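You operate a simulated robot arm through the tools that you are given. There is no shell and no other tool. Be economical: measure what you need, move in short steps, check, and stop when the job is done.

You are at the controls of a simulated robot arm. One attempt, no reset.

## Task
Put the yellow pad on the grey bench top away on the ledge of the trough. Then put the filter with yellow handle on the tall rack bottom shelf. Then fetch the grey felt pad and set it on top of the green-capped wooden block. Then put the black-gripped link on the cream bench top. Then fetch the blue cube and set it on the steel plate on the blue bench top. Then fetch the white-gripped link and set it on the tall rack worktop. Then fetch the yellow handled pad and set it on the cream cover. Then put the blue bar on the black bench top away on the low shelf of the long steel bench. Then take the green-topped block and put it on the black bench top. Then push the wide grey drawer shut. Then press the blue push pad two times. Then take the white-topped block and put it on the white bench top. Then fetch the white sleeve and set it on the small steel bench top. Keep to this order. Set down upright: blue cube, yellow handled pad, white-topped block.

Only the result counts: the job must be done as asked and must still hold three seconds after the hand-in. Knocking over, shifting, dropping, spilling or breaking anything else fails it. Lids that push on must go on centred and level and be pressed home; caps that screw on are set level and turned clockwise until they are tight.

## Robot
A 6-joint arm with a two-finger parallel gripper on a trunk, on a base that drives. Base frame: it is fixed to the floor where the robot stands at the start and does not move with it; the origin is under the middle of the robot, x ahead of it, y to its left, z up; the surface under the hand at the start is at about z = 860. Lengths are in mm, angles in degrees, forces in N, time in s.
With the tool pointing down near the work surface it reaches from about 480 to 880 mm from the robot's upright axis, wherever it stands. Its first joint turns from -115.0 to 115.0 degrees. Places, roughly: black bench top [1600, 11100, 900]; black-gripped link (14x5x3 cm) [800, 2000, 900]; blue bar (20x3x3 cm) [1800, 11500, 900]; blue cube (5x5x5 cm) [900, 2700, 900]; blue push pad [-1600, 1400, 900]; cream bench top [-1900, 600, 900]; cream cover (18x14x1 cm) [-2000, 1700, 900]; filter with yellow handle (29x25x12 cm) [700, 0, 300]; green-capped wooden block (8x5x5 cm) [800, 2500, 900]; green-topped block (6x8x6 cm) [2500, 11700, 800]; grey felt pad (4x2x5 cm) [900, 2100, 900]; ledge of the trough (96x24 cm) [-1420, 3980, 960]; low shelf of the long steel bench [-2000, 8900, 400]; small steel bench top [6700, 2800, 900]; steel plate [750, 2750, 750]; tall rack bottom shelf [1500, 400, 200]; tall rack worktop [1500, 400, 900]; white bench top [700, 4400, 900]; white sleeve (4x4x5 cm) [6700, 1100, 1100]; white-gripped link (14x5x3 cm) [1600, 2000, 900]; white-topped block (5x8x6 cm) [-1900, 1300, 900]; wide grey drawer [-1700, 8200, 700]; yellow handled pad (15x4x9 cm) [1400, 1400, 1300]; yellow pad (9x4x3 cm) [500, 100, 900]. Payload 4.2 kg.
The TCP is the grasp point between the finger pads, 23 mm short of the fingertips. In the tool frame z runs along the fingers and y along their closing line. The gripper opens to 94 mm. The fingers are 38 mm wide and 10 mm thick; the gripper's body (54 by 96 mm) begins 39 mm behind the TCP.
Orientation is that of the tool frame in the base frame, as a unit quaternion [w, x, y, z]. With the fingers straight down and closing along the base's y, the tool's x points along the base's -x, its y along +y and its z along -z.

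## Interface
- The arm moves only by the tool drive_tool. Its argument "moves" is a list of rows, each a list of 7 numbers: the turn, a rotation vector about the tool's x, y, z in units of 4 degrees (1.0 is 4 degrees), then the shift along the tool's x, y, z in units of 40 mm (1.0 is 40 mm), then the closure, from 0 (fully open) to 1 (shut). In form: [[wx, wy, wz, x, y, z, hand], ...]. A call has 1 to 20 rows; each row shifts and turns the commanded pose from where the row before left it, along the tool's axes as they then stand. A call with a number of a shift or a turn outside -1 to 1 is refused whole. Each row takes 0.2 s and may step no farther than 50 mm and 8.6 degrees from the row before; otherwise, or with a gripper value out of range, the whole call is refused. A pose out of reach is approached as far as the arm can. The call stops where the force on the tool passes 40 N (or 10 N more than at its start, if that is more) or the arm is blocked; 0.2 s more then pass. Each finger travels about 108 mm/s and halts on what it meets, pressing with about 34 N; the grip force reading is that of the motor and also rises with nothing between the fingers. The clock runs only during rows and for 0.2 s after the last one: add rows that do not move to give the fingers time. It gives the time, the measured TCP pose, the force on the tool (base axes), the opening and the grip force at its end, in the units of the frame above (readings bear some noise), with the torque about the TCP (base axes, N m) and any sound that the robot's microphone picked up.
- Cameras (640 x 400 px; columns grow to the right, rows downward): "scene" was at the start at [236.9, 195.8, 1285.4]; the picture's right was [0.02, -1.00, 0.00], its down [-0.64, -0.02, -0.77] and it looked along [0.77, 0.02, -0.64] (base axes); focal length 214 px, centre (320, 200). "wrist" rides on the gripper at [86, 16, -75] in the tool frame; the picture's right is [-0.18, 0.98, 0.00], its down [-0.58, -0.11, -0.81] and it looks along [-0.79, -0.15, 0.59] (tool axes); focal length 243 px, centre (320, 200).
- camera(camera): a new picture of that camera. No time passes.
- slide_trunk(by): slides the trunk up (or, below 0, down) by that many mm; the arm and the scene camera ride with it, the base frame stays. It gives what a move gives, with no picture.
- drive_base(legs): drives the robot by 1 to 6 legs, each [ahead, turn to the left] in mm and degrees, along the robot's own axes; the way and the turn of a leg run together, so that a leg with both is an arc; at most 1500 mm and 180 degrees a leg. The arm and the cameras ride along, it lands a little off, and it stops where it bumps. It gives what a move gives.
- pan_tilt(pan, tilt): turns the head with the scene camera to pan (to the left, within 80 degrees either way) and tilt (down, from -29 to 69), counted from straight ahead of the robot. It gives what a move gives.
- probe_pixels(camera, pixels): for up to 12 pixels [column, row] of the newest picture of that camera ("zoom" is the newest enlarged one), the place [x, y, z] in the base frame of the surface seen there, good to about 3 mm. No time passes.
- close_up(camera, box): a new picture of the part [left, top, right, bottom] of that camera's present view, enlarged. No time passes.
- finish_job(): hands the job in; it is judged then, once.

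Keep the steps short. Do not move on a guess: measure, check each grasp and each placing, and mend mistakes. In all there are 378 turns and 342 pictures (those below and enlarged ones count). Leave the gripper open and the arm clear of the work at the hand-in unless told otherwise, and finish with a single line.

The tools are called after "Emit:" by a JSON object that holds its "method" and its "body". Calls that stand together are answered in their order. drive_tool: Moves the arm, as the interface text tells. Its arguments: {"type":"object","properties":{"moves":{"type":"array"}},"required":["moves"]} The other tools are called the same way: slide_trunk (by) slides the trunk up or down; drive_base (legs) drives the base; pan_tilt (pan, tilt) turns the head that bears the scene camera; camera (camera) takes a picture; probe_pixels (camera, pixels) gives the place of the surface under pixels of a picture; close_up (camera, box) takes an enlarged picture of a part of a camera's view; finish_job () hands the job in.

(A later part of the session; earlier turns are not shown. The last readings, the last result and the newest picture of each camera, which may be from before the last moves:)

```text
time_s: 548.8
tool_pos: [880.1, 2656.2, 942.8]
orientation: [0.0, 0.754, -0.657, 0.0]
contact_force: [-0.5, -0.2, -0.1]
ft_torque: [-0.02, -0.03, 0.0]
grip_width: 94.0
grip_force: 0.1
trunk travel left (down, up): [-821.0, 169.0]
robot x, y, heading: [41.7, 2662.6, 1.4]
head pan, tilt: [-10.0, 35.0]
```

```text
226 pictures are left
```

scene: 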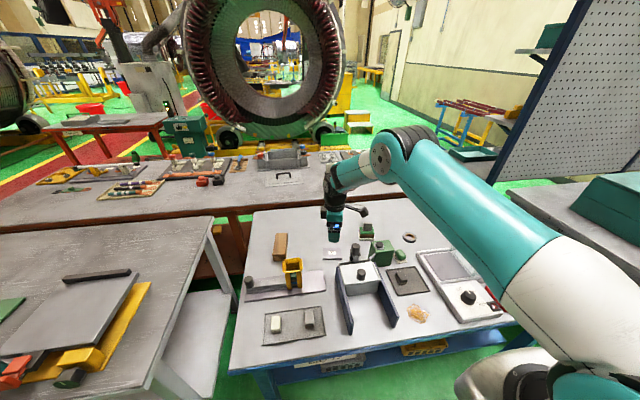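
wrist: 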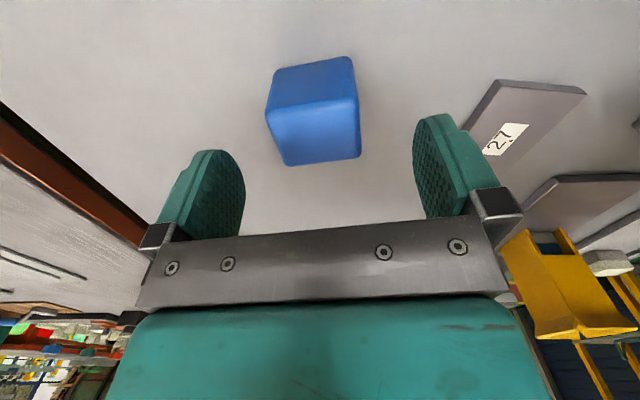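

The cube is centred between the fingers. I lower 55 mm with the trunk, close, and lift again.

Emit:
{"method": "slide_trunk", "body": {"by": -55}}

Emit:
{"method": "drive_tool", "body": {"moves": [[0, 0, 0, 0, 0, 0, 0.3], [0, 0, 0, 0, 0, 0, 0.6], [0, 0, 0, 0, 0, 0, 1], [0, 0, 0, 0, 0, 0, 1], [0, 0, 0, 0, 0, 0, 1]]}}

Emit:
{"method": "slide_trunk", "body": {"by": 80}}

Emit:
{"method": "camera", "body": {"camera": "wrist"}}

Emit:
{"method": "camera", "body": {"camera": "scene"}}

```text
time_s: 549.8
tool_pos: [880.8, 2657.2, 888.2]
orientation: [0.0, 0.754, -0.657, 0.0]
contact_force: [0.6, -0.7, -0.3]
ft_torque: [0.01, 0.01, 0.01]
grip_width: 93.8
grip_force: 0.3
trunk travel left (down, up): [-766.0, 224.0]
robot x, y, heading: [41.0, 2659.9, 1.1]
head pan, tilt: [-10.0, 35.0]
```

```text
time_s: 551.0
tool_pos: [880.7, 2656.3, 886.6]
orientation: [0.0, 0.754, -0.657, -0.001]
contact_force: [-0.7, 0.5, 1.9]
ft_torque: [-0.02, -0.01, 0.01]
grip_width: 49.7
grip_force: 33.9
trunk travel left (down, up): [-766.0, 224.0]
robot x, y, heading: [41.2, 2664.1, 1.4]
head pan, tilt: [-10.0, 35.0]
```

```text
time_s: 552.1
tool_pos: [880.0, 2656.7, 966.3]
orientation: [0.001, 0.754, -0.657, 0.0]
contact_force: [-0.3, 0.6, -0.5]
ft_torque: [0.0, 0.01, 0.0]
grip_width: 49.6
grip_force: 34.1
trunk travel left (down, up): [-846.0, 144.0]
robot x, y, heading: [38.0, 2660.1, 1.3]
head pan, tilt: [-10.0, 35.0]
```

```text
225 pictures are left
```

wrist: 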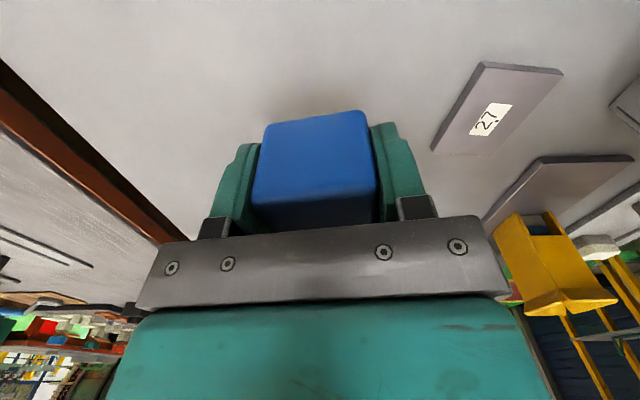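

```text
224 pictures are left
```

scene: 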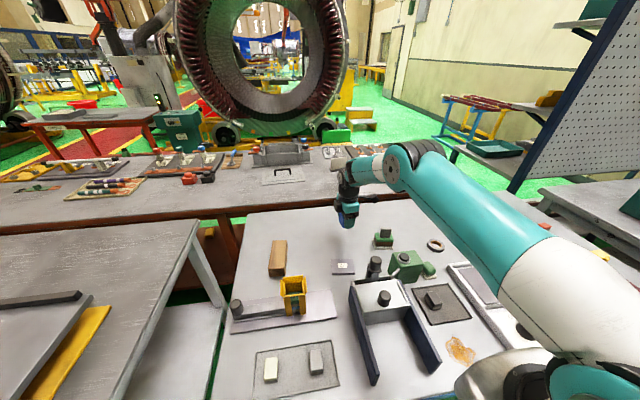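

The cube is held. I'll measure plate "27" and the neighbouring lever from here.

Emit:
{"method": "close_up", "body": {"camera": "scene", "box": [310, 240, 400, 296]}}

Emit:
{"method": "probe_pixels", "body": {"camera": "zoom", "pixels": [[160, 160], [310, 155], [165, 240], [320, 235], [240, 195], [455, 125], [480, 150], [460, 230], [640, 300], [330, 200]]}}

```text
7.11 times, centred on (355, 268) of scene
```

zoom: 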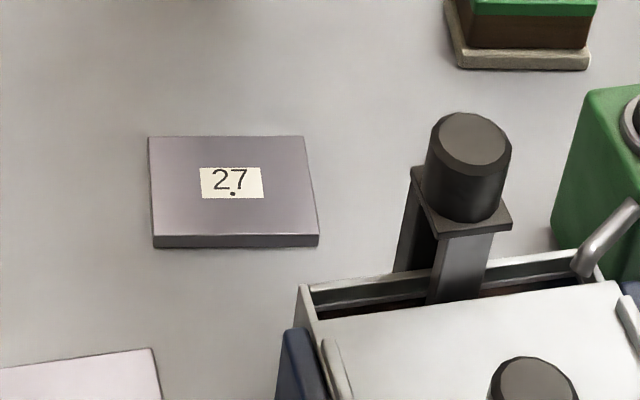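

```text
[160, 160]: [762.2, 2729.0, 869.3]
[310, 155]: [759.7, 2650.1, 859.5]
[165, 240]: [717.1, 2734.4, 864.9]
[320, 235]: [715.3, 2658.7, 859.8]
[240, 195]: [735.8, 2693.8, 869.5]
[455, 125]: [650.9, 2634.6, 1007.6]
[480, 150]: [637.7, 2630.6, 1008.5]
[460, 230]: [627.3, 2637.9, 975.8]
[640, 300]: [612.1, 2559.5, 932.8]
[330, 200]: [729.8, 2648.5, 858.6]
```

The plate is centred at about (746,2696), top z≈869.5. The lever knob at x≤675 leaves room. I turn the cube square with the plate and move over it.

Emit:
{"method": "drive_tool", "body": {"moves": [[0, 0, 1, 0, 0, 0, 1], [0, 0, 0.97, 0, 0, 0, 1], [0, 0, 0, -0.2, 0.67, 0, 1], [0, 0, 0, -0.2, 0.67, 0, 1], [0, 0, 0, -0.2, 0.67, 0, 1], [0, 0, 0, -0.2, 0.67, 0, 1], [0, 0, 0, -0.18, 0.67, 0, 1], [0, 0, 0, 0, 0, 0, 1]]}}

Emit:
{"method": "close_up", "body": {"camera": "scene", "box": [290, 200, 418, 290]}}

Emit:
{"method": "camera", "body": {"camera": "wrist"}}

```text
time_s: 553.9
tool_pos: [747.4, 2692.7, 967.5]
orientation: [0.0, -0.707, 0.707, 0.0]
contact_force: [-0.4, -0.4, -0.5]
ft_torque: [0.01, 0.01, -0.01]
grip_width: 49.6
grip_force: 34.6
trunk travel left (down, up): [-846.0, 144.0]
robot x, y, heading: [40.2, 2666.2, 1.5]
head pan, tilt: [-10.0, 35.0]
```

```text
4.44 times, centred on (354, 245) of scene
```

zoom: 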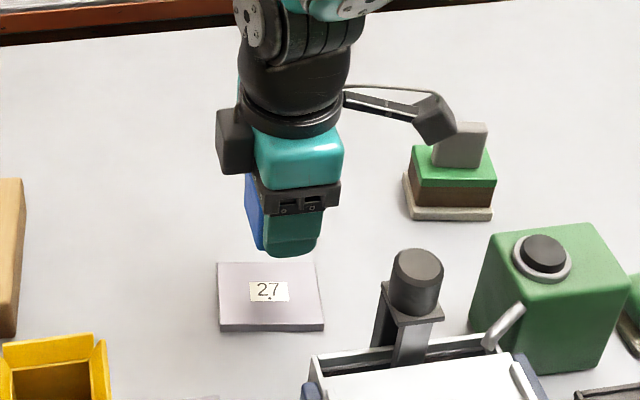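

```text
221 pictures are left
```

wrist: 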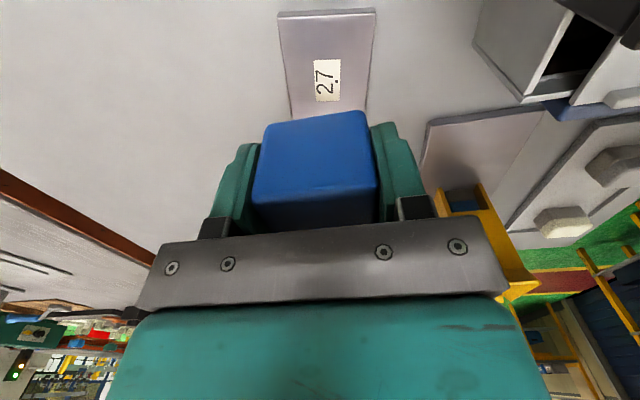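

Emit:
{"method": "probe_pixels", "body": {"camera": "wrist", "pixels": [[283, 25], [370, 22], [293, 105], [365, 95], [325, 30]]}}

```text
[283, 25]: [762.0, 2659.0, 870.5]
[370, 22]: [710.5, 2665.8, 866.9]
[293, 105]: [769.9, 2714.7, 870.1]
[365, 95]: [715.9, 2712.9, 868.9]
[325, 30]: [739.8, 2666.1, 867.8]
```

The plate is turned about 7° the other way and centred at (741.5,2696). I correct that and lower 66 mm with the trunk.

Emit:
{"method": "drive_tool", "body": {"moves": [[0, 0, 0.9, 0, 0, 0, 1], [0, 0, 0.85, 0, 0, 0, 1], [0, 0, 0, -0.06, 0.16, 0, 1], [0, 0, 0, 0, 0, 0, 1]]}}

Emit:
{"method": "slide_trunk", "body": {"by": -65}}

Emit:
{"method": "camera", "body": {"camera": "wrist"}}

Emit:
{"method": "close_up", "body": {"camera": "scene", "box": [290, 200, 418, 290]}}

```text
time_s: 554.9
tool_pos: [740.9, 2698.1, 969.1]
orientation: [-0.001, -0.663, 0.749, 0.001]
contact_force: [-0.3, 0.8, -0.6]
ft_torque: [-0.02, 0.0, 0.02]
grip_width: 49.7
grip_force: 33.5
trunk travel left (down, up): [-846.0, 144.0]
robot x, y, heading: [39.8, 2661.0, 1.3]
head pan, tilt: [-10.0, 35.0]
```

```text
time_s: 556.0
tool_pos: [742.3, 2698.8, 902.0]
orientation: [0.0, -0.662, 0.749, 0.0]
contact_force: [0.2, 0.4, -0.9]
ft_torque: [0.04, 0.02, -0.01]
grip_width: 49.7
grip_force: 33.9
trunk travel left (down, up): [-781.0, 209.0]
robot x, y, heading: [42.8, 2662.5, 1.5]
head pan, tilt: [-10.0, 35.0]
```

```text
220 pictures are left
```

wrist: 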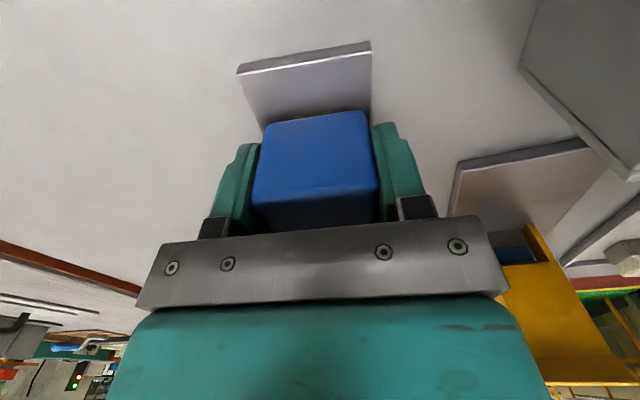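

```text
4.44 times, centred on (354, 245) of scene
```

zoom: 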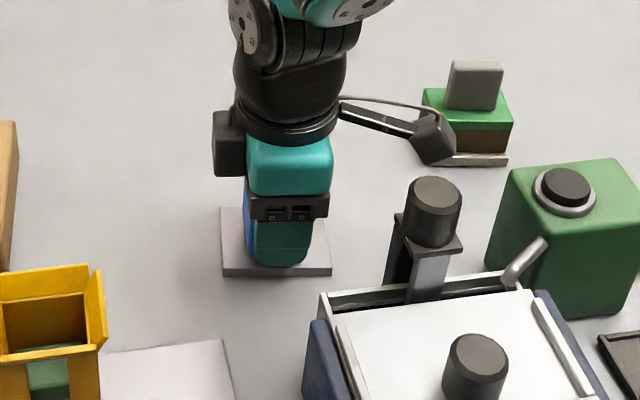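

Well placed. The last 5 mm down, then release and lift.

Emit:
{"method": "drive_tool", "body": {"moves": [[0, 0, 0, 0, 0, 0.06, 1], [0, 0, 0, 0, 0, 0.05, 1], [0, 0, 0, 0, 0, 0.03, 1], [0, 0, 0, 0, 0, 0, 1]]}}

Emit:
{"method": "drive_tool", "body": {"moves": [[0, 0, 0, 0, 0, 0, 0.4], [0, 0, 0, 0, 0, 0, 0.25], [0, 0, 0, 0, 0, 0, 0.25], [0, 0, 0, 0, 0, -0.4, 0.25], [0, 0, 0, 0, 0, -0.8, 0.25], [0, 0, 0, 0, 0, -0.8, 0.1], [0, 0, 0, 0, 0, 0, 0]]}}

Emit:
{"method": "camera", "body": {"camera": "wrist"}}

Emit:
{"method": "close_up", "body": {"camera": "scene", "box": [290, 200, 418, 290]}}

```text
time_s: 557.0
tool_pos: [740.9, 2696.5, 898.4]
orientation: [0.0, -0.662, 0.749, 0.0]
contact_force: [0.2, 0.1, 1.2]
ft_torque: [0.02, -0.05, 0.01]
grip_width: 49.5
grip_force: 33.9
trunk travel left (down, up): [-781.0, 209.0]
robot x, y, heading: [44.0, 2661.7, 1.1]
head pan, tilt: [-10.0, 35.0]
```

```text
time_s: 558.6
tool_pos: [742.2, 2697.0, 979.0]
orientation: [-0.001, -0.662, 0.75, 0.002]
contact_force: [0.0, -0.7, 0.4]
ft_torque: [0.02, 0.0, -0.02]
grip_width: 94.0
grip_force: 0.2
trunk travel left (down, up): [-781.0, 209.0]
robot x, y, heading: [42.3, 2662.7, 1.4]
head pan, tilt: [-10.0, 35.0]
```

```text
218 pictures are left
```

wrist: 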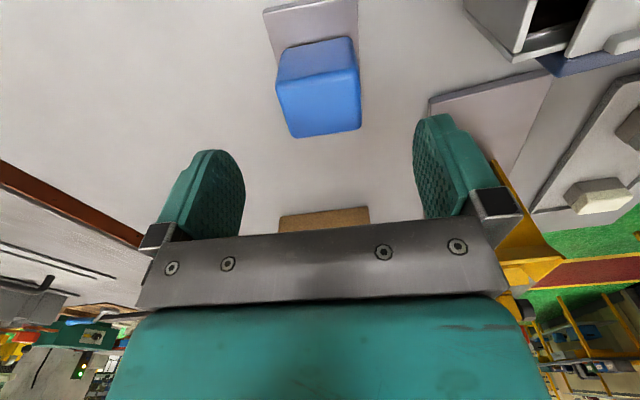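

```text
4.44 times, centred on (354, 245) of scene
```

zoom: 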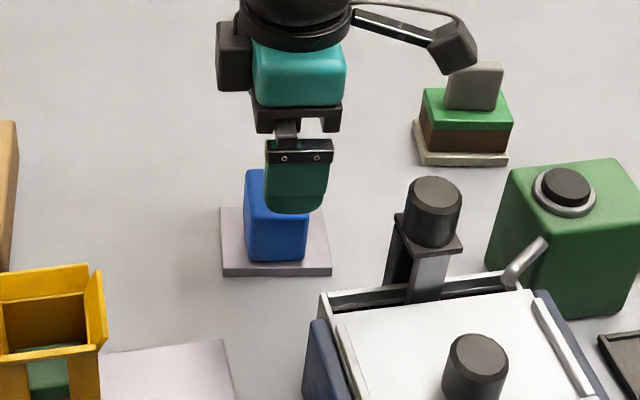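

The cube stands square on plate 27. Step 6 is the white-gripped link on the brown "Links" bench, reached from the second aisle. I raise the trunk and drive round.

Emit:
{"method": "slide_trunk", "body": {"by": 120}}

Emit:
{"method": "drive_base", "body": {"legs": [[-480, 0], [0, 88.6], [1500, 0], [1500, 0], [770, 0], [0, -90]]}}

Emit:
{"method": "drive_base", "body": {"legs": [[1500, 0], [1350, 0], [0, -90], [1500, 0]]}}

```text
time_s: 560.1
tool_pos: [742.6, 2697.9, 1098.2]
orientation: [-0.001, -0.662, 0.75, 0.0]
contact_force: [-0.7, 0.5, 0.0]
ft_torque: [-0.02, 0.01, 0.0]
grip_width: 94.0
grip_force: 0.0
trunk travel left (down, up): [-901.0, 89.0]
robot x, y, heading: [40.6, 2665.0, 1.3]
head pan, tilt: [-10.0, 35.0]
```

```text
time_s: 588.4
tool_pos: [145.1, 6444.2, 1099.0]
orientation: [0.0, -0.66, 0.751, 0.001]
contact_force: [0.7, -0.2, -0.2]
ft_torque: [0.01, 0.02, 0.01]
grip_width: 94.0
grip_force: 0.0
trunk travel left (down, up): [-901.0, 89.0]
robot x, y, heading: [-559.3, 6412.3, 1.1]
head pan, tilt: [-10.0, 35.0]
```

```text
time_s: 613.0
tool_pos: [2403.9, 4256.8, 1098.4]
orientation: [0.0, 0.064, 0.998, 0.001]
contact_force: [0.3, 0.2, -0.1]
ft_torque: [-0.03, 0.03, -0.03]
grip_width: 94.2
grip_force: 0.0
trunk travel left (down, up): [-901.0, 89.0]
robot x, y, heading: [2373.2, 4960.0, -88.9]
head pan, tilt: [-10.0, 35.0]
```

Emit:
{"method": "drive_base", "body": {"legs": [[1500, 0], [1480, 0]]}}

Emit:
{"method": "pan_tilt", "body": {"pan": -75, "tilt": 25}}

Emit:
{"method": "camera", "body": {"camera": "scene"}}

```text
time_s: 627.5
tool_pos: [2510.2, 1252.2, 1099.7]
orientation: [0.0, 0.053, 0.999, 0.001]
contact_force: [0.3, 0.3, 0.1]
ft_torque: [-0.01, 0.0, -0.02]
grip_width: 93.8
grip_force: 0.1
trunk travel left (down, up): [-901.0, 89.0]
robot x, y, heading: [2461.4, 1952.2, -87.5]
head pan, tilt: [-10.0, 35.0]
```

```text
time_s: 628.9
tool_pos: [2509.5, 1251.1, 1098.8]
orientation: [0.0, 0.053, 0.999, 0.001]
contact_force: [0.4, 0.1, -0.4]
ft_torque: [0.04, 0.0, 0.06]
grip_width: 93.8
grip_force: 0.1
trunk travel left (down, up): [-901.0, 89.0]
robot x, y, heading: [2461.9, 1953.7, -87.9]
head pan, tilt: [-75.0, 25.0]
```

```text
216 pictures are left
```

scene: 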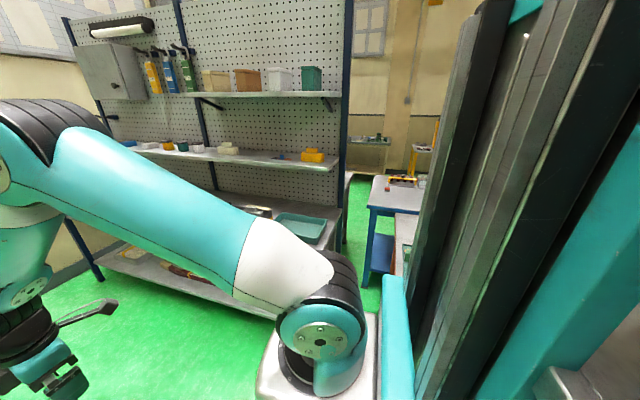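

The sweep is clear of the rack. I turn to face the brown bench and look.

Emit:
{"method": "drive_base", "body": {"legs": [[0, -92.3]]}}

Emit:
{"method": "pan_tilt", "body": {"pan": -5, "tilt": 45}}

Emit:
{"method": "camera", "body": {"camera": "scene"}}

Emit:
{"method": "camera", "body": {"camera": "wrist"}}

```text
time_s: 633.3
tool_pos: [1761.7, 1955.8, 1098.8]
orientation: [0.0, 0.767, 0.641, 0.001]
contact_force: [-0.1, 0.4, 0.8]
ft_torque: [0.0, -0.02, -0.02]
grip_width: 94.3
grip_force: 0.0
trunk travel left (down, up): [-901.0, 89.0]
robot x, y, heading: [2465.9, 1949.5, 178.4]
head pan, tilt: [-75.0, 25.0]
```

```text
time_s: 634.7
tool_pos: [1761.5, 1955.7, 1099.4]
orientation: [0.001, 0.768, 0.641, 0.001]
contact_force: [0.0, -0.1, 0.2]
ft_torque: [0.02, -0.03, -0.03]
grip_width: 93.8
grip_force: 0.1
trunk travel left (down, up): [-901.0, 89.0]
robot x, y, heading: [2464.8, 1953.2, 178.4]
head pan, tilt: [-5.0, 45.0]
```

```text
215 pictures are left
```

scene: 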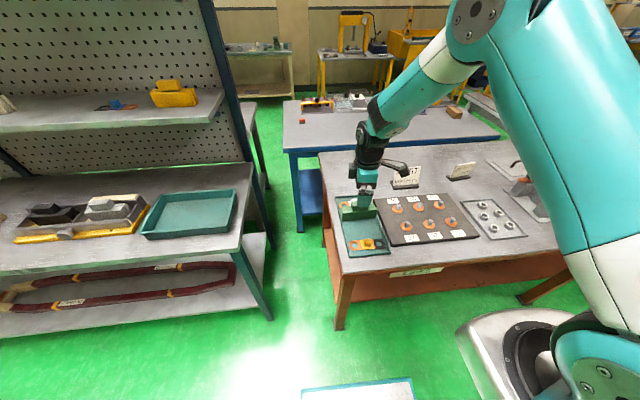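

```text
214 pictures are left
```

wrist: 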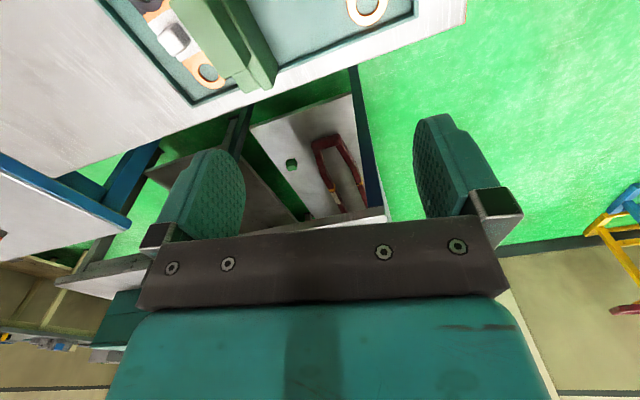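

The links lie in a teal tray near (365,230). I zoom in on it.

Emit:
{"method": "close_up", "body": {"camera": "scene", "box": [320, 170, 420, 262]}}

Emit:
{"method": "close_up", "body": {"camera": "wrist", "box": [80, 0, 440, 130]}}

```text
4.35 times, centred on (370, 216) of scene
```

zoom: 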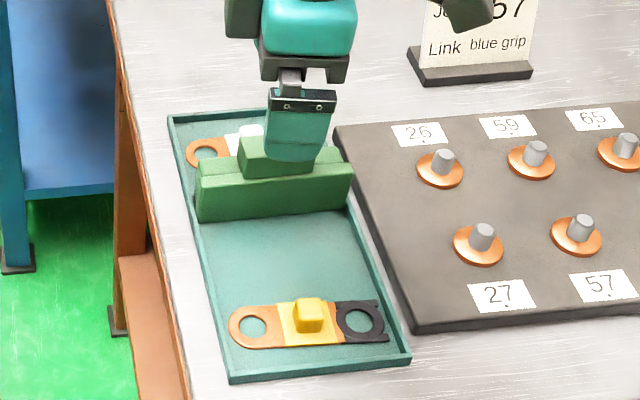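

```text
1.78 times, centred on (260, 65) of wrist
```

zoom: 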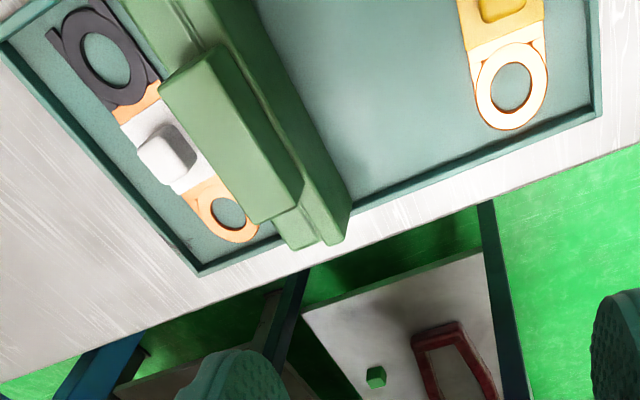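

The white-gripped link lies between the tray's back wall and a green block. I probe the gaps.

Emit:
{"method": "probe_pixels", "body": {"camera": "zoom", "pixels": [[165, 155], [185, 145], [150, 175], [180, 185], [225, 140], [205, 170], [235, 200], [290, 215], [230, 225], [100, 60], [75, 110], [160, 240]]}}

Emit:
{"method": "probe_pixels", "body": {"camera": "scene", "pixels": [[353, 201], [350, 205], [357, 200], [345, 203], [378, 204], [375, 218], [355, 211], [372, 195], [340, 197], [365, 207]]}}

```text
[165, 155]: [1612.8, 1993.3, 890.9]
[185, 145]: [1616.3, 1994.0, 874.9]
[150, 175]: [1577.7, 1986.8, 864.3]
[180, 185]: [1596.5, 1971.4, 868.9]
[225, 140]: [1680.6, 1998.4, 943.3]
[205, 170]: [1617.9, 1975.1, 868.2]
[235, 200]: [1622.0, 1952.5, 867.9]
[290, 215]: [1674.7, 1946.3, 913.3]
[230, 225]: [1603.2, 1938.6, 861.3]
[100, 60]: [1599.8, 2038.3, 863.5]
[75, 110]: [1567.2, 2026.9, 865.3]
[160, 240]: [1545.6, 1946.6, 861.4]
```

```text
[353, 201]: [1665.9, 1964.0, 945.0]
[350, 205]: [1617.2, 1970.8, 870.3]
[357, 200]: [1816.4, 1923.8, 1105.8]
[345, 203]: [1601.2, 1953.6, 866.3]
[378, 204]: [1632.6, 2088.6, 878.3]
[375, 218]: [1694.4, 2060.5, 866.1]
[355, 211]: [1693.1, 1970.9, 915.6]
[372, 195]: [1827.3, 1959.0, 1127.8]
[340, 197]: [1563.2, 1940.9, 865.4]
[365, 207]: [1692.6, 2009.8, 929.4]
```

There's little room towards the green block, so I'll grip the white block along the link's length, with the fingers on its ±y faces. I turn the hand +67° and move over it, still high.

Emit:
{"method": "drive_tool", "body": {"moves": [[0, 0, 1, 0, 0, 0, 0], [0, 0, 1, 0, 0, 0, 0], [0, 0, 1, 0, 0, 0, 0], [0, 0, 1, 0, 0, 0, 0], [0, 0, 1, 0, 0, 0, 0], [0, 0, 1, 0, 0, 0, 0], [0, 0, 1, 0, 0, 0, 0], [0, 0, 1, 0, 0, 0, 0], [0, 0, 1, 0, 0, 0, 0], [0, 0, 1, 0, 0, 0, 0], [0, 0, 1, 0, 0, 0, 0], [0, 0, 1, 0, 0, 0, 0], [0, 0, 1, 0, 0, 0, 0], [0, 0, 1, 0, 0, 0, 0], [0, 0, 1, 0, 0, 0, 0], [0, 0, 1, 0, 0, 0, 0], [0, 0, 0.75, 0, 0, 0, 0], [0, 0, 0, 0, 0, 0, 0]]}}

Emit:
{"method": "drive_base", "body": {"legs": [[100, 0]]}}

Emit:
{"method": "camera", "body": {"camera": "wrist"}}

```text
time_s: 638.5
tool_pos: [1761.6, 1955.3, 1098.5]
orientation: [-0.001, 0.994, 0.112, 0.001]
contact_force: [0.6, 0.0, -0.4]
ft_torque: [0.0, 0.01, -0.02]
grip_width: 93.7
grip_force: 0.0
trunk travel left (down, up): [-901.0, 89.0]
robot x, y, heading: [2462.5, 1953.3, 178.4]
head pan, tilt: [-5.0, 45.0]
```

```text
time_s: 639.6
tool_pos: [1659.8, 1956.9, 1098.8]
orientation: [0.0, 0.994, 0.112, 0.001]
contact_force: [0.2, -1.4, 0.0]
ft_torque: [-0.01, -0.01, 0.01]
grip_width: 94.0
grip_force: 0.1
trunk travel left (down, up): [-901.0, 89.0]
robot x, y, heading: [2361.4, 1955.7, 178.5]
head pan, tilt: [-5.0, 45.0]
```

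```text
211 pictures are left
```

wrist: 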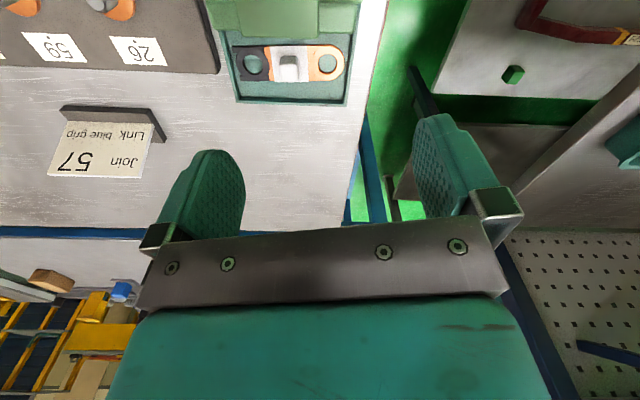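

Emit:
{"method": "close_up", "body": {"camera": "wrist", "box": [200, 0, 380, 112]}}

Emit:
{"method": "probe_pixels", "body": {"camera": "zoom", "pixels": [[315, 240], [285, 230], [345, 230], [315, 205], [315, 265], [190, 235], [455, 225], [190, 205], [455, 195], [320, 130], [320, 60], [320, 20]]}}

```text
3.56 times, centred on (290, 56) of wrist
```

zoom: 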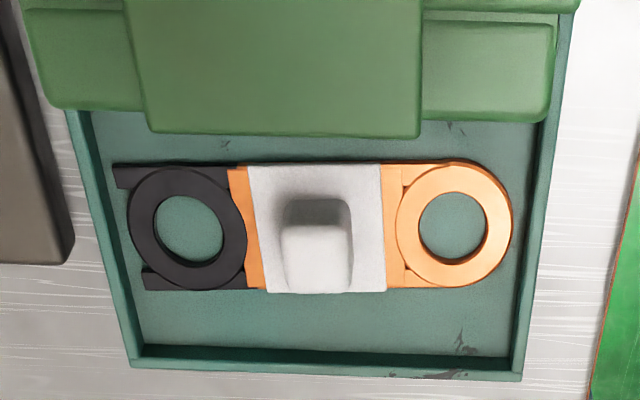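

```text
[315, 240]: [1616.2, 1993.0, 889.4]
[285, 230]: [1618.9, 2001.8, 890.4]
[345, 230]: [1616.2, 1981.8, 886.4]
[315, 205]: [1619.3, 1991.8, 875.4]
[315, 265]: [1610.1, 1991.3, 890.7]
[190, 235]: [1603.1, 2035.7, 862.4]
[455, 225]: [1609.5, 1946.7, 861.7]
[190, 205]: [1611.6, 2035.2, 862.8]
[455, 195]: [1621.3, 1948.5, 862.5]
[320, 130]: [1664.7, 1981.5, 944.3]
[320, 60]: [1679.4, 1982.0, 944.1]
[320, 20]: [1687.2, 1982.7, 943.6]
```

The link's axis is at 273°. I trim the hand's turn by 9.6°, centre over the grip at (1613,1991.5), and lower with the trunk to about z 925.

Emit:
{"method": "drive_tool", "body": {"moves": [[0, 0, 1, 0, 0, 0, 0], [0, 0, 1, 0, 0, 0, 0], [0, 0, 0.4, 0, 0, 0, 0], [0, 0, 0, -0.56, -0.47, 0, 0.3], [0, 0, 0, -0.56, -0.46, 0, 0.3], [0, 0, 0, 0, 0, 0, 0.3]]}}

Emit:
{"method": "slide_trunk", "body": {"by": -170}}

Emit:
{"method": "camera", "body": {"camera": "wrist"}}

Emit:
{"method": "close_up", "body": {"camera": "scene", "box": [310, 150, 438, 250]}}

```text
time_s: 641.0
tool_pos: [1614.5, 1993.0, 1098.3]
orientation: [0.0, 1.0, 0.029, 0.0]
contact_force: [0.3, 0.5, -0.2]
ft_torque: [0.0, 0.01, -0.02]
grip_width: 66.0
grip_force: 0.0
trunk travel left (down, up): [-901.0, 89.0]
robot x, y, heading: [2365.2, 1957.0, 178.3]
head pan, tilt: [-5.0, 45.0]
```

```text
time_s: 642.9
tool_pos: [1613.9, 1991.8, 929.1]
orientation: [0.0, 1.0, 0.028, 0.001]
contact_force: [0.7, -0.1, 0.1]
ft_torque: [0.01, 0.02, 0.0]
grip_width: 65.7
grip_force: 0.1
trunk travel left (down, up): [-731.0, 259.0]
robot x, y, heading: [2364.3, 1954.9, 178.3]
head pan, tilt: [-5.0, 45.0]
```

```text
209 pictures are left
```

wrist: 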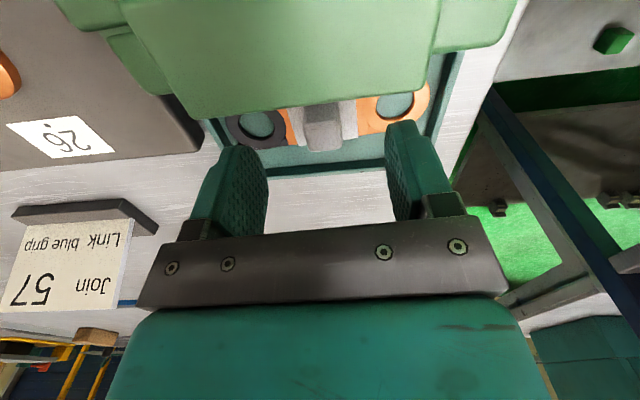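

```text
4.00 times, centred on (374, 200) of scene
```

zoom: 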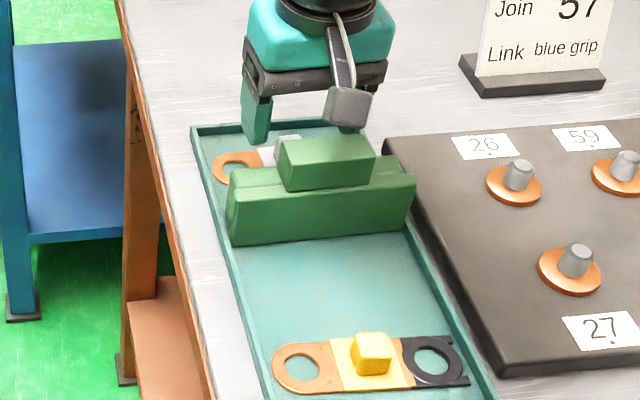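

The fingers straddle the grip and the camera stays above the green block. I lower 28 mm and check the force.

Emit:
{"method": "slide_trunk", "body": {"by": -28}}

Emit:
{"method": "close_up", "body": {"camera": "scene", "box": [310, 150, 438, 250]}}

Emit:
{"method": "drive_tool", "body": {"moves": [[0, 0, 0, 0, 0, 0, 0.5], [0, 0, 0, 0, 0, 0, 0.7], [0, 0, 0, 0, 0, 0, 1], [0, 0, 0, 0, 0, 0, 1], [0, 0, 0, 0, 0, 0, 1]]}}

```text
time_s: 643.7
tool_pos: [1613.3, 1992.1, 899.2]
orientation: [0.001, 1.0, 0.029, 0.001]
contact_force: [0.5, 0.4, -0.8]
ft_torque: [0.02, -0.01, 0.03]
grip_width: 65.7
grip_force: 0.1
trunk travel left (down, up): [-703.0, 287.0]
robot x, y, heading: [2360.0, 1953.9, 178.2]
head pan, tilt: [-5.0, 45.0]
```

```text
4.00 times, centred on (374, 200) of scene
```

zoom: 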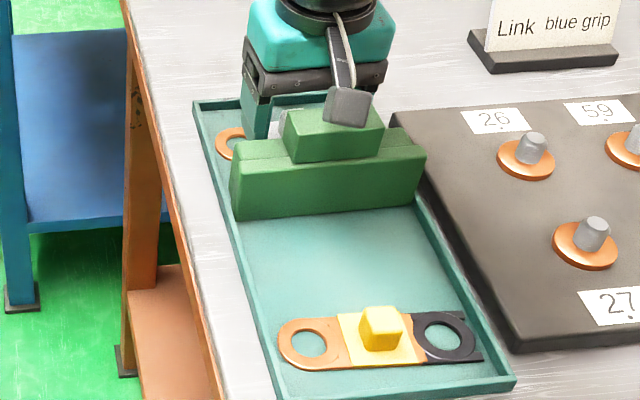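

```text
time_s: 644.9
tool_pos: [1613.7, 1992.1, 900.7]
orientation: [0.0, 1.0, 0.029, 0.001]
contact_force: [0.3, 0.6, 0.5]
ft_torque: [0.04, 0.06, -0.04]
grip_width: 21.5
grip_force: 33.7
trunk travel left (down, up): [-703.0, 287.0]
robot x, y, heading: [2363.3, 1956.1, 178.2]
head pan, tilt: [-5.0, 45.0]
```

Gripped (21.5 mm). I lift with the trunk and check.

Emit:
{"method": "slide_trunk", "body": {"by": 180}}

Emit:
{"method": "camera", "body": {"camera": "wrist"}}

Emit:
{"method": "camera", "body": {"camera": "scene"}}

```text
time_s: 646.9
tool_pos: [1613.1, 1993.4, 1081.0]
orientation: [0.0, 1.0, 0.029, 0.001]
contact_force: [1.2, -0.4, -0.9]
ft_torque: [-0.02, -0.02, -0.01]
grip_width: 21.1
grip_force: 34.0
trunk travel left (down, up): [-883.0, 107.0]
robot x, y, heading: [2367.8, 1950.9, 178.2]
head pan, tilt: [-5.0, 45.0]
```

```text
206 pictures are left
```

wrist: 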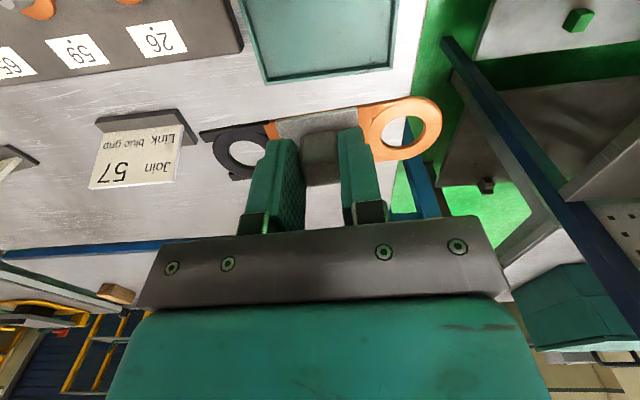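

```text
205 pictures are left
```

scene: 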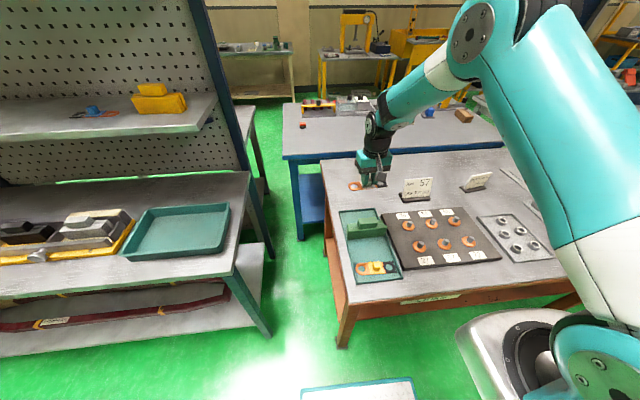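

The link is held and the tray is undisturbed. Step 6 target: the tall rack worktop. I back off and shift along to y≈250 to look for a free spot.

Emit:
{"method": "drive_base", "body": {"legs": [[-430, 0], [0, 91.5], [1500, 0], [200, 0], [0, -90]]}}

Emit:
{"method": "pan_tilt", "body": {"pan": 5, "tilt": 30}}

Emit:
{"method": "camera", "body": {"camera": "scene"}}

```text
time_s: 665.2
tool_pos: [2006.3, 290.3, 1081.3]
orientation: [0.0, 0.999, 0.042, 0.001]
contact_force: [-0.7, 0.1, -1.1]
ft_torque: [-0.02, -0.03, 0.01]
grip_width: 20.8
grip_force: 34.4
trunk travel left (down, up): [-883.0, 107.0]
robot x, y, heading: [2757.3, 273.6, 180.0]
head pan, tilt: [-5.0, 45.0]
```

```text
time_s: 666.0
tool_pos: [2007.6, 291.5, 1080.5]
orientation: [0.0, 0.999, 0.042, 0.001]
contact_force: [-0.7, -0.4, -1.4]
ft_torque: [0.05, -0.02, 0.01]
grip_width: 21.1
grip_force: 33.9
trunk travel left (down, up): [-883.0, 107.0]
robot x, y, heading: [2760.4, 273.0, 179.8]
head pan, tilt: [5.0, 30.0]
```

```text
204 pictures are left
```

scene: 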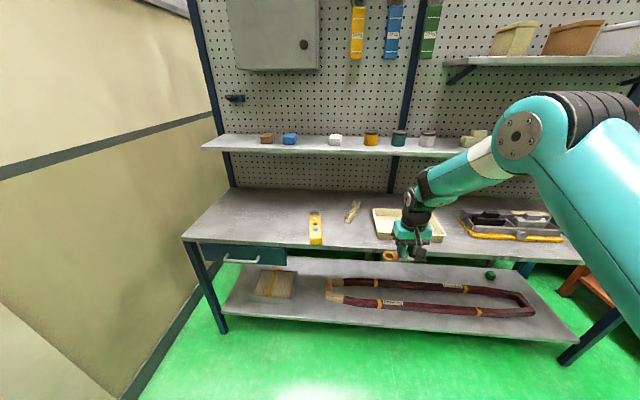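

The left half of the worktop is free (columns 210–305). I probe it.

Emit:
{"method": "probe_pixels", "body": {"camera": "scene", "pixels": [[270, 225], [230, 225], [310, 235], [345, 235], [375, 240], [372, 215], [345, 218], [290, 205], [322, 215], [260, 141], [290, 246], [308, 215]]}}

```text
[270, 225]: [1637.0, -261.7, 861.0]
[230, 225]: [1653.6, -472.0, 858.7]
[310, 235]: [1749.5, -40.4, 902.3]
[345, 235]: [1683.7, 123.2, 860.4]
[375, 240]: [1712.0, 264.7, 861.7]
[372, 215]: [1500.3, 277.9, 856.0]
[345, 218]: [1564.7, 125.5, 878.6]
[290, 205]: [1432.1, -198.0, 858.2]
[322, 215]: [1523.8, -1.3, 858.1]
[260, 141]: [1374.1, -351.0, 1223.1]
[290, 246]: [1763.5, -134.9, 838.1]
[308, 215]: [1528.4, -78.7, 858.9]
```

Spot chosen: (1640,-200), z≈859. I shift the base by turning right, reversing and turning back (the wall is too near the other way), then drive in.

Emit:
{"method": "drive_base", "body": {"legs": [[0, -90], [-490, 0], [0, 90], [365, 0]]}}

Emit:
{"method": "camera", "body": {"camera": "wrist"}}

Emit:
{"method": "camera", "body": {"camera": "scene"}}

```text
time_s: 678.5
tool_pos: [1640.8, -180.6, 1080.1]
orientation: [0.0, 0.999, 0.033, 0.0]
contact_force: [0.5, -0.6, -1.1]
ft_torque: [0.01, 0.02, -0.02]
grip_width: 20.8
grip_force: 33.9
trunk travel left (down, up): [-883.0, 107.0]
robot x, y, heading: [2385.6, -217.2, 178.7]
head pan, tilt: [5.0, 30.0]
```

```text
203 pictures are left
```

wrist: 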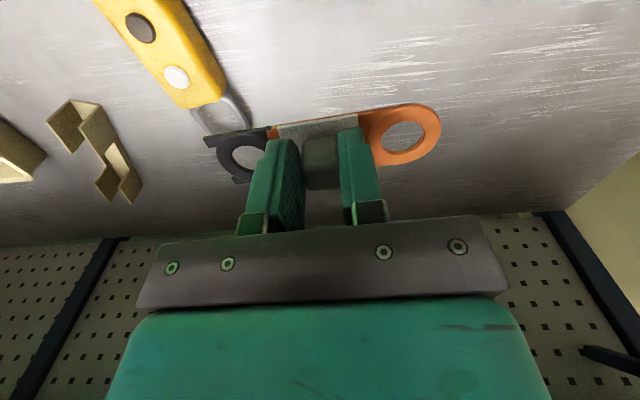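

```text
202 pictures are left
```

scene: 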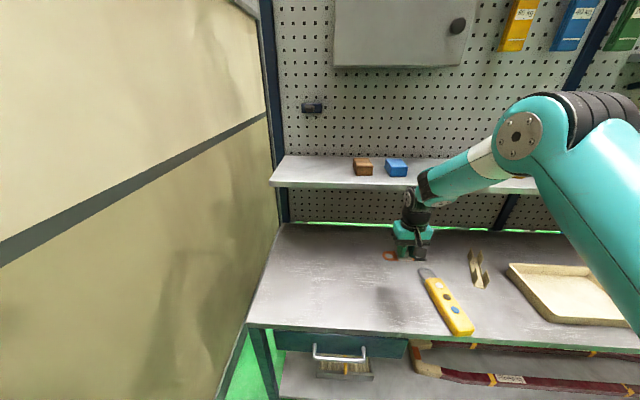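

The yellow tool's ring is close to the link's dark end. I probe it and move 60 mm further left.

Emit:
{"method": "probe_pixels", "body": {"camera": "scene", "pixels": [[424, 270], [428, 278], [385, 300], [350, 280]]}}

Emit:
{"method": "drive_tool", "body": {"moves": [[0, 0, 0, 0, 0.75, 0, 1], [0, 0, 0, 0, 0.75, 0, 1], [0, 0, 0, 0, 0, 0, 1]]}}

Emit:
{"method": "slide_trunk", "body": {"by": -172}}

Emit:
{"method": "camera", "body": {"camera": "scene"}}

```text
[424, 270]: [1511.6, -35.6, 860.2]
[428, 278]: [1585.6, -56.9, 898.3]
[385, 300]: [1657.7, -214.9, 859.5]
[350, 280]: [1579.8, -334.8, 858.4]
```

```text
time_s: 679.3
tool_pos: [1643.2, -242.4, 1081.2]
orientation: [0.0, 1.0, 0.032, 0.001]
contact_force: [0.2, 0.8, -0.9]
ft_torque: [-0.02, -0.02, -0.01]
grip_width: 21.3
grip_force: 33.8
trunk travel left (down, up): [-883.0, 107.0]
robot x, y, heading: [2388.1, -213.3, 178.4]
head pan, tilt: [5.0, 30.0]
```

```text
time_s: 681.2
tool_pos: [1643.1, -242.3, 909.2]
orientation: [0.0, 1.0, 0.031, 0.001]
contact_force: [0.3, -0.2, -1.4]
ft_torque: [-0.02, -0.01, 0.01]
grip_width: 21.2
grip_force: 34.2
trunk travel left (down, up): [-711.0, 279.0]
robot x, y, heading: [2388.0, -214.7, 178.5]
head pan, tilt: [5.0, 30.0]
```

```text
201 pictures are left
```

scene: 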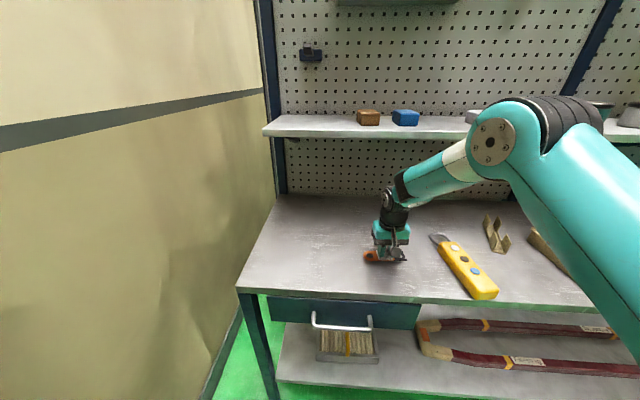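

Now gently down the last 10 mm.

Emit:
{"method": "drive_tool", "body": {"moves": [[0, 0, 0, 0, 0, 0.12, 1], [0, 0, 0, 0, 0, 0.08, 1], [0, 0, 0, 0, 0, 0.04, 1], [0, 0, 0, 0, 0, 0, 1]]}}

```text
time_s: 682.2
tool_pos: [1642.1, -242.2, 899.2]
orientation: [0.001, 0.999, 0.032, 0.0]
contact_force: [0.0, 0.1, -1.7]
ft_torque: [-0.02, -0.01, 0.01]
grip_width: 21.0
grip_force: 34.2
trunk travel left (down, up): [-711.0, 279.0]
robot x, y, heading: [2384.4, -213.3, 178.8]
head pan, tilt: [5.0, 30.0]
```

Emit:
{"method": "drive_tool", "body": {"moves": [[0, 0, 0, 0, 0, 0.04, 1], [0, 0, 0, 0, 0, 0.03, 1], [0, 0, 0, 0, 0, 0, 1], [0, 0, 0, 0, 0, 0, 1]]}}

```text
time_s: 683.2
tool_pos: [1643.6, -241.8, 896.8]
orientation: [0.0, 0.999, 0.033, 0.0]
contact_force: [0.8, 0.9, 5.1]
ft_torque: [0.0, -0.02, 0.0]
grip_width: 21.3
grip_force: 34.1
trunk travel left (down, up): [-711.0, 279.0]
robot x, y, heading: [2386.9, -216.3, 178.4]
head pan, tilt: [5.0, 30.0]
```

Contact (5 N). I open and rise.

Emit:
{"method": "drive_tool", "body": {"moves": [[0, 0, 0, 0, 0, 0, 0.6], [0, 0, 0, 0, 0, 0, 0.4], [0, 0, 0, 0, 0, 0, 0.4], [0, 0, 0, 0, 0, -0.4, 0.4], [0, 0, 0, 0, 0, -0.8, 0.3], [0, 0, 0, 0, 0, -0.8, 0], [0, 0, 0, 0, 0, 0, 0]]}}

Emit:
{"method": "camera", "body": {"camera": "wrist"}}

```text
time_s: 684.8
tool_pos: [1644.1, -242.2, 976.6]
orientation: [-0.001, 0.999, 0.033, 0.001]
contact_force: [0.1, -0.1, -0.1]
ft_torque: [-0.02, 0.0, -0.01]
grip_width: 94.4
grip_force: 0.0
trunk travel left (down, up): [-711.0, 279.0]
robot x, y, heading: [2389.0, -214.6, 178.5]
head pan, tilt: [5.0, 30.0]
```

```text
200 pictures are left
```

wrist: 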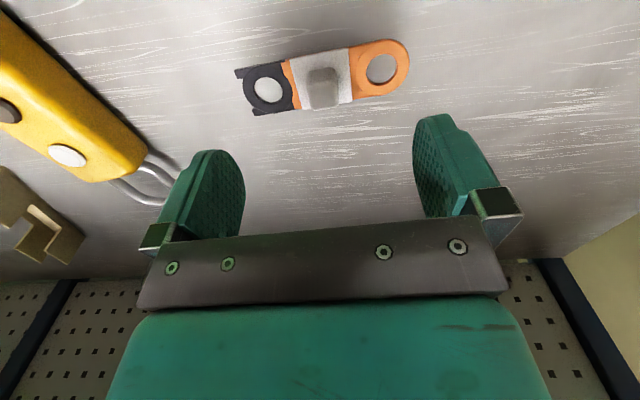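

The link lies flat on the worktop. Step 7 is the yellow handled pad on the rack's shelf at y≈1400. I back off, move there and look.

Emit:
{"method": "slide_trunk", "body": {"by": 100}}

Emit:
{"method": "drive_base", "body": {"legs": [[-370, 0], [0, -88.5], [1500, 0], [90, 0], [0, 90]]}}

Emit:
{"method": "slide_trunk", "body": {"by": 150}}

Emit:
{"method": "pan_tilt", "body": {"pan": -5, "tilt": 10}}

Emit:
{"method": "camera", "body": {"camera": "scene"}}

```text
time_s: 686.1
tool_pos: [1642.9, -241.5, 1074.3]
orientation: [0.001, 1.0, 0.032, 0.001]
contact_force: [-0.4, 0.1, 0.3]
ft_torque: [-0.01, -0.03, -0.02]
grip_width: 93.9
grip_force: 0.1
trunk travel left (down, up): [-811.0, 179.0]
robot x, y, heading: [2387.7, -210.6, 178.6]
head pan, tilt: [5.0, 30.0]
```

```text
time_s: 703.9
tool_pos: [2072.3, 1397.7, 1076.2]
orientation: [0.0, 1.0, 0.009, 0.001]
contact_force: [0.8, -0.6, 0.0]
ft_torque: [-0.01, -0.02, -0.01]
grip_width: 94.1
grip_force: 0.1
trunk travel left (down, up): [-811.0, 179.0]
robot x, y, heading: [2816.7, 1390.7, 175.9]
head pan, tilt: [5.0, 30.0]
```

```text
time_s: 705.7
tool_pos: [2071.3, 1398.8, 1226.9]
orientation: [0.0, 1.0, 0.008, 0.001]
contact_force: [0.2, -0.2, -1.0]
ft_torque: [-0.01, -0.01, -0.02]
grip_width: 93.8
grip_force: 0.1
trunk travel left (down, up): [-961.0, 29.0]
robot x, y, heading: [2819.3, 1389.7, 175.9]
head pan, tilt: [5.0, 30.0]
```

```text
time_s: 706.5
tool_pos: [2072.4, 1398.7, 1226.4]
orientation: [0.001, 1.0, 0.009, 0.0]
contact_force: [0.4, 0.3, -0.4]
ft_torque: [0.02, 0.03, -0.01]
grip_width: 93.8
grip_force: 0.1
trunk travel left (down, up): [-961.0, 29.0]
robot x, y, heading: [2813.8, 1389.4, 176.1]
head pan, tilt: [-5.0, 10.0]
```

```text
199 pictures are left
```

scene: 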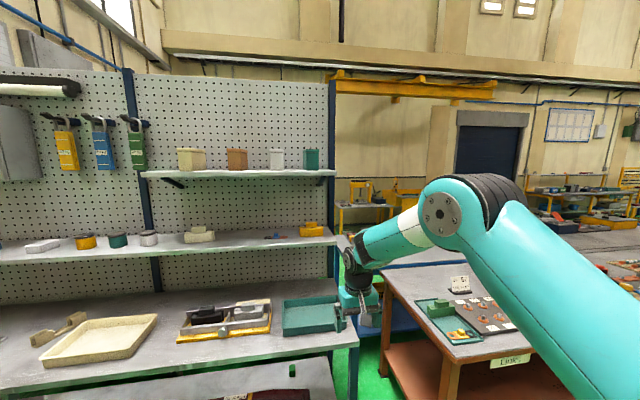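

Emit:
{"method": "close_up", "body": {"camera": "scene", "box": [240, 150, 360, 260]}}

Emit:
{"method": "probe_pixels", "body": {"camera": "scene", "pixels": [[302, 232], [322, 232], [311, 225], [311, 233], [280, 236], [300, 245], [325, 176], [200, 237], [190, 177], [268, 236], [312, 237]]}}

```text
3.64 times, centred on (300, 205) of scene
```

zoom: 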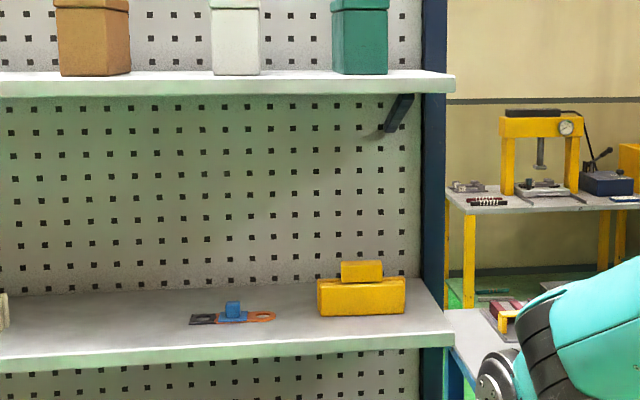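

```text
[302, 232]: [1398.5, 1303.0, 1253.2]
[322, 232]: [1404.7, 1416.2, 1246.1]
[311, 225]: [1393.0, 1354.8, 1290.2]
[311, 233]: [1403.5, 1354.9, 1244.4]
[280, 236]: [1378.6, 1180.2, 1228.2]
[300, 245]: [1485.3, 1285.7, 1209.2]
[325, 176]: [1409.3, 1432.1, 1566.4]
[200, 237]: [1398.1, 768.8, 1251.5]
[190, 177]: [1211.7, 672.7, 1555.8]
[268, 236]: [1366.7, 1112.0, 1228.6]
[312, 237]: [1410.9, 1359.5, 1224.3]
```

The pad sits at y≈1285–1432, x≈1364–1404; its handle is centred at y≈1357, z 1270–1313. The upper shelf overhangs, so I'll tilt the hand 25° forward and grip the handle across y. First I tilt and raise here in the open.

Emit:
{"method": "slide_trunk", "body": {"by": 28}}

Emit:
{"method": "drive_tool", "body": {"moves": [[0, -1, 0, 0, 0, 0, 0], [0, -1, 0, 0, 0, 0, 0], [0, -1, 0, 0, 0, 0, 0], [0, -1, 0, 0, 0, 0, 0], [0, -1, 0, 0, 0, 0, 0], [0, -1, 0, 0, 0, 0, 0], [0, -0.25, 0, 0, 0, 0, 0], [0, 0, 0, 0.3, 0, -0.65, 0], [0, 0, 0, 0.3, 0, -0.65, 0], [0, 0, 0, 0.3, 0, -0.65, 0], [0, 0, 0, 0, 0, 0, 0]]}}

Emit:
{"method": "drive_base", "body": {"legs": [[0, 4]]}}

```text
time_s: 707.2
tool_pos: [2072.3, 1398.3, 1254.6]
orientation: [-0.001, 1.0, 0.009, 0.002]
contact_force: [-0.3, -0.8, -1.4]
ft_torque: [0.03, 0.0, 0.01]
grip_width: 94.1
grip_force: 0.0
trunk travel left (down, up): [-989.0, 1.0]
robot x, y, heading: [2814.1, 1390.1, 176.1]
head pan, tilt: [-5.0, 10.0]
```

```text
time_s: 709.6
tool_pos: [2136.8, 1398.1, 1309.2]
orientation: [0.002, 0.976, 0.009, -0.216]
contact_force: [0.3, -0.1, 0.7]
ft_torque: [0.02, 0.01, -0.01]
grip_width: 94.0
grip_force: 0.0
trunk travel left (down, up): [-989.0, 1.0]
robot x, y, heading: [2818.0, 1388.4, 176.3]
head pan, tilt: [-5.0, 10.0]
```

```text
time_s: 710.5
tool_pos: [2138.0, 1351.3, 1310.1]
orientation: [0.01, 0.975, 0.043, -0.216]
contact_force: [-0.4, 0.8, 0.2]
ft_torque: [0.0, -0.02, 0.02]
grip_width: 94.2
grip_force: 0.0
trunk travel left (down, up): [-989.0, 1.0]
robot x, y, heading: [2816.4, 1393.2, -179.9]
head pan, tilt: [-5.0, 10.0]
```

I correct the 5° yaw, rise to z≈1345, and drive in to robot x≈2156, keeping the base clear of the rack leg.

Emit:
{"method": "drive_tool", "body": {"moves": [[0.268, 0, 0.577, 0, 0, 0, 0], [0.268, 0, 0.577, 0, 0, 0, 0], [0, 0, 0, -0.19, -0.07, -0.4, 0], [0, 0, 0, -0.18, -0.07, -0.4, 0], [0, 0, 0, 0, 0, 0, 0]]}}

Emit:
{"method": "drive_base", "body": {"legs": [[660, 0]]}}

Emit:
{"method": "camera", "body": {"camera": "wrist"}}

Emit:
{"method": "camera", "body": {"camera": "scene"}}

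```text
time_s: 711.7
tool_pos: [2137.2, 1356.6, 1344.1]
orientation: [0.0, 0.976, 0.0, -0.216]
contact_force: [0.4, 0.3, -0.4]
ft_torque: [0.0, 0.01, 0.0]
grip_width: 94.0
grip_force: 0.1
trunk travel left (down, up): [-989.0, 1.0]
robot x, y, heading: [2816.2, 1388.7, -180.1]
head pan, tilt: [-5.0, 10.0]
```

```text
time_s: 715.4
tool_pos: [1478.6, 1357.0, 1345.0]
orientation: [-0.001, 0.977, -0.002, -0.215]
contact_force: [0.4, -0.1, 0.7]
ft_torque: [-0.01, 0.0, 0.01]
grip_width: 94.2
grip_force: 0.1
trunk travel left (down, up): [-989.0, 1.0]
robot x, y, heading: [2156.5, 1394.6, 180.0]
head pan, tilt: [-5.0, 10.0]
```

```text
197 pictures are left
```

wrist: 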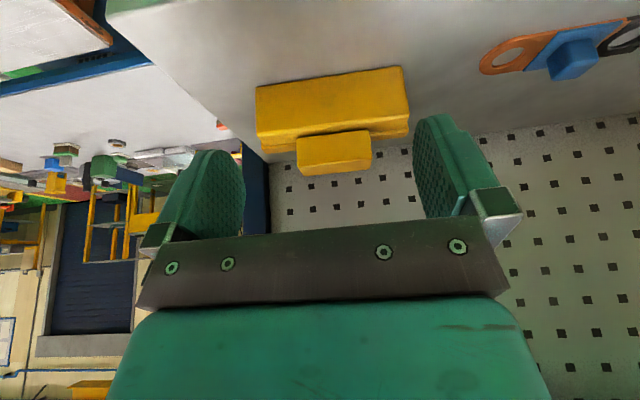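

```text
196 pictures are left
```

scene: 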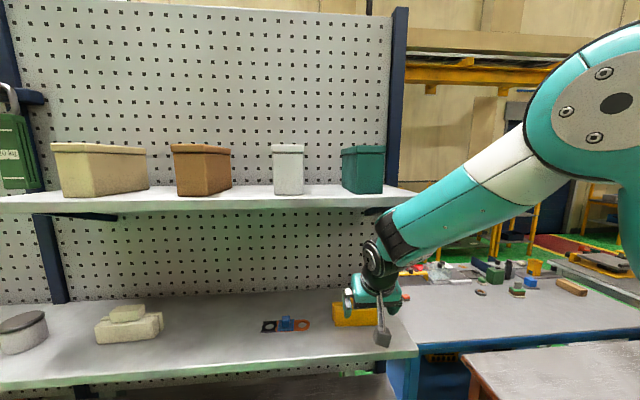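

I probe the handle and base edges in the wrist view.

Emit:
{"method": "probe_pixels", "body": {"camera": "wrist", "pixels": [[300, 155], [370, 150], [335, 150], [335, 140], [335, 168], [265, 110], [400, 90], [330, 110], [300, 140], [368, 135]]}}

```text
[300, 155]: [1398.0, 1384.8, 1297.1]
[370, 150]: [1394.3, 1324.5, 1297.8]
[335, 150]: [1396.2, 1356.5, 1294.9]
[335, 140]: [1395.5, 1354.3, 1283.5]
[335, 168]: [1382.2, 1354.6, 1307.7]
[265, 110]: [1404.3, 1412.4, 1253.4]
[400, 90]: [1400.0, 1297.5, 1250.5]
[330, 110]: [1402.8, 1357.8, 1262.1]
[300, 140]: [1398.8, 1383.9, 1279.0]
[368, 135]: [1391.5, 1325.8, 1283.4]
```

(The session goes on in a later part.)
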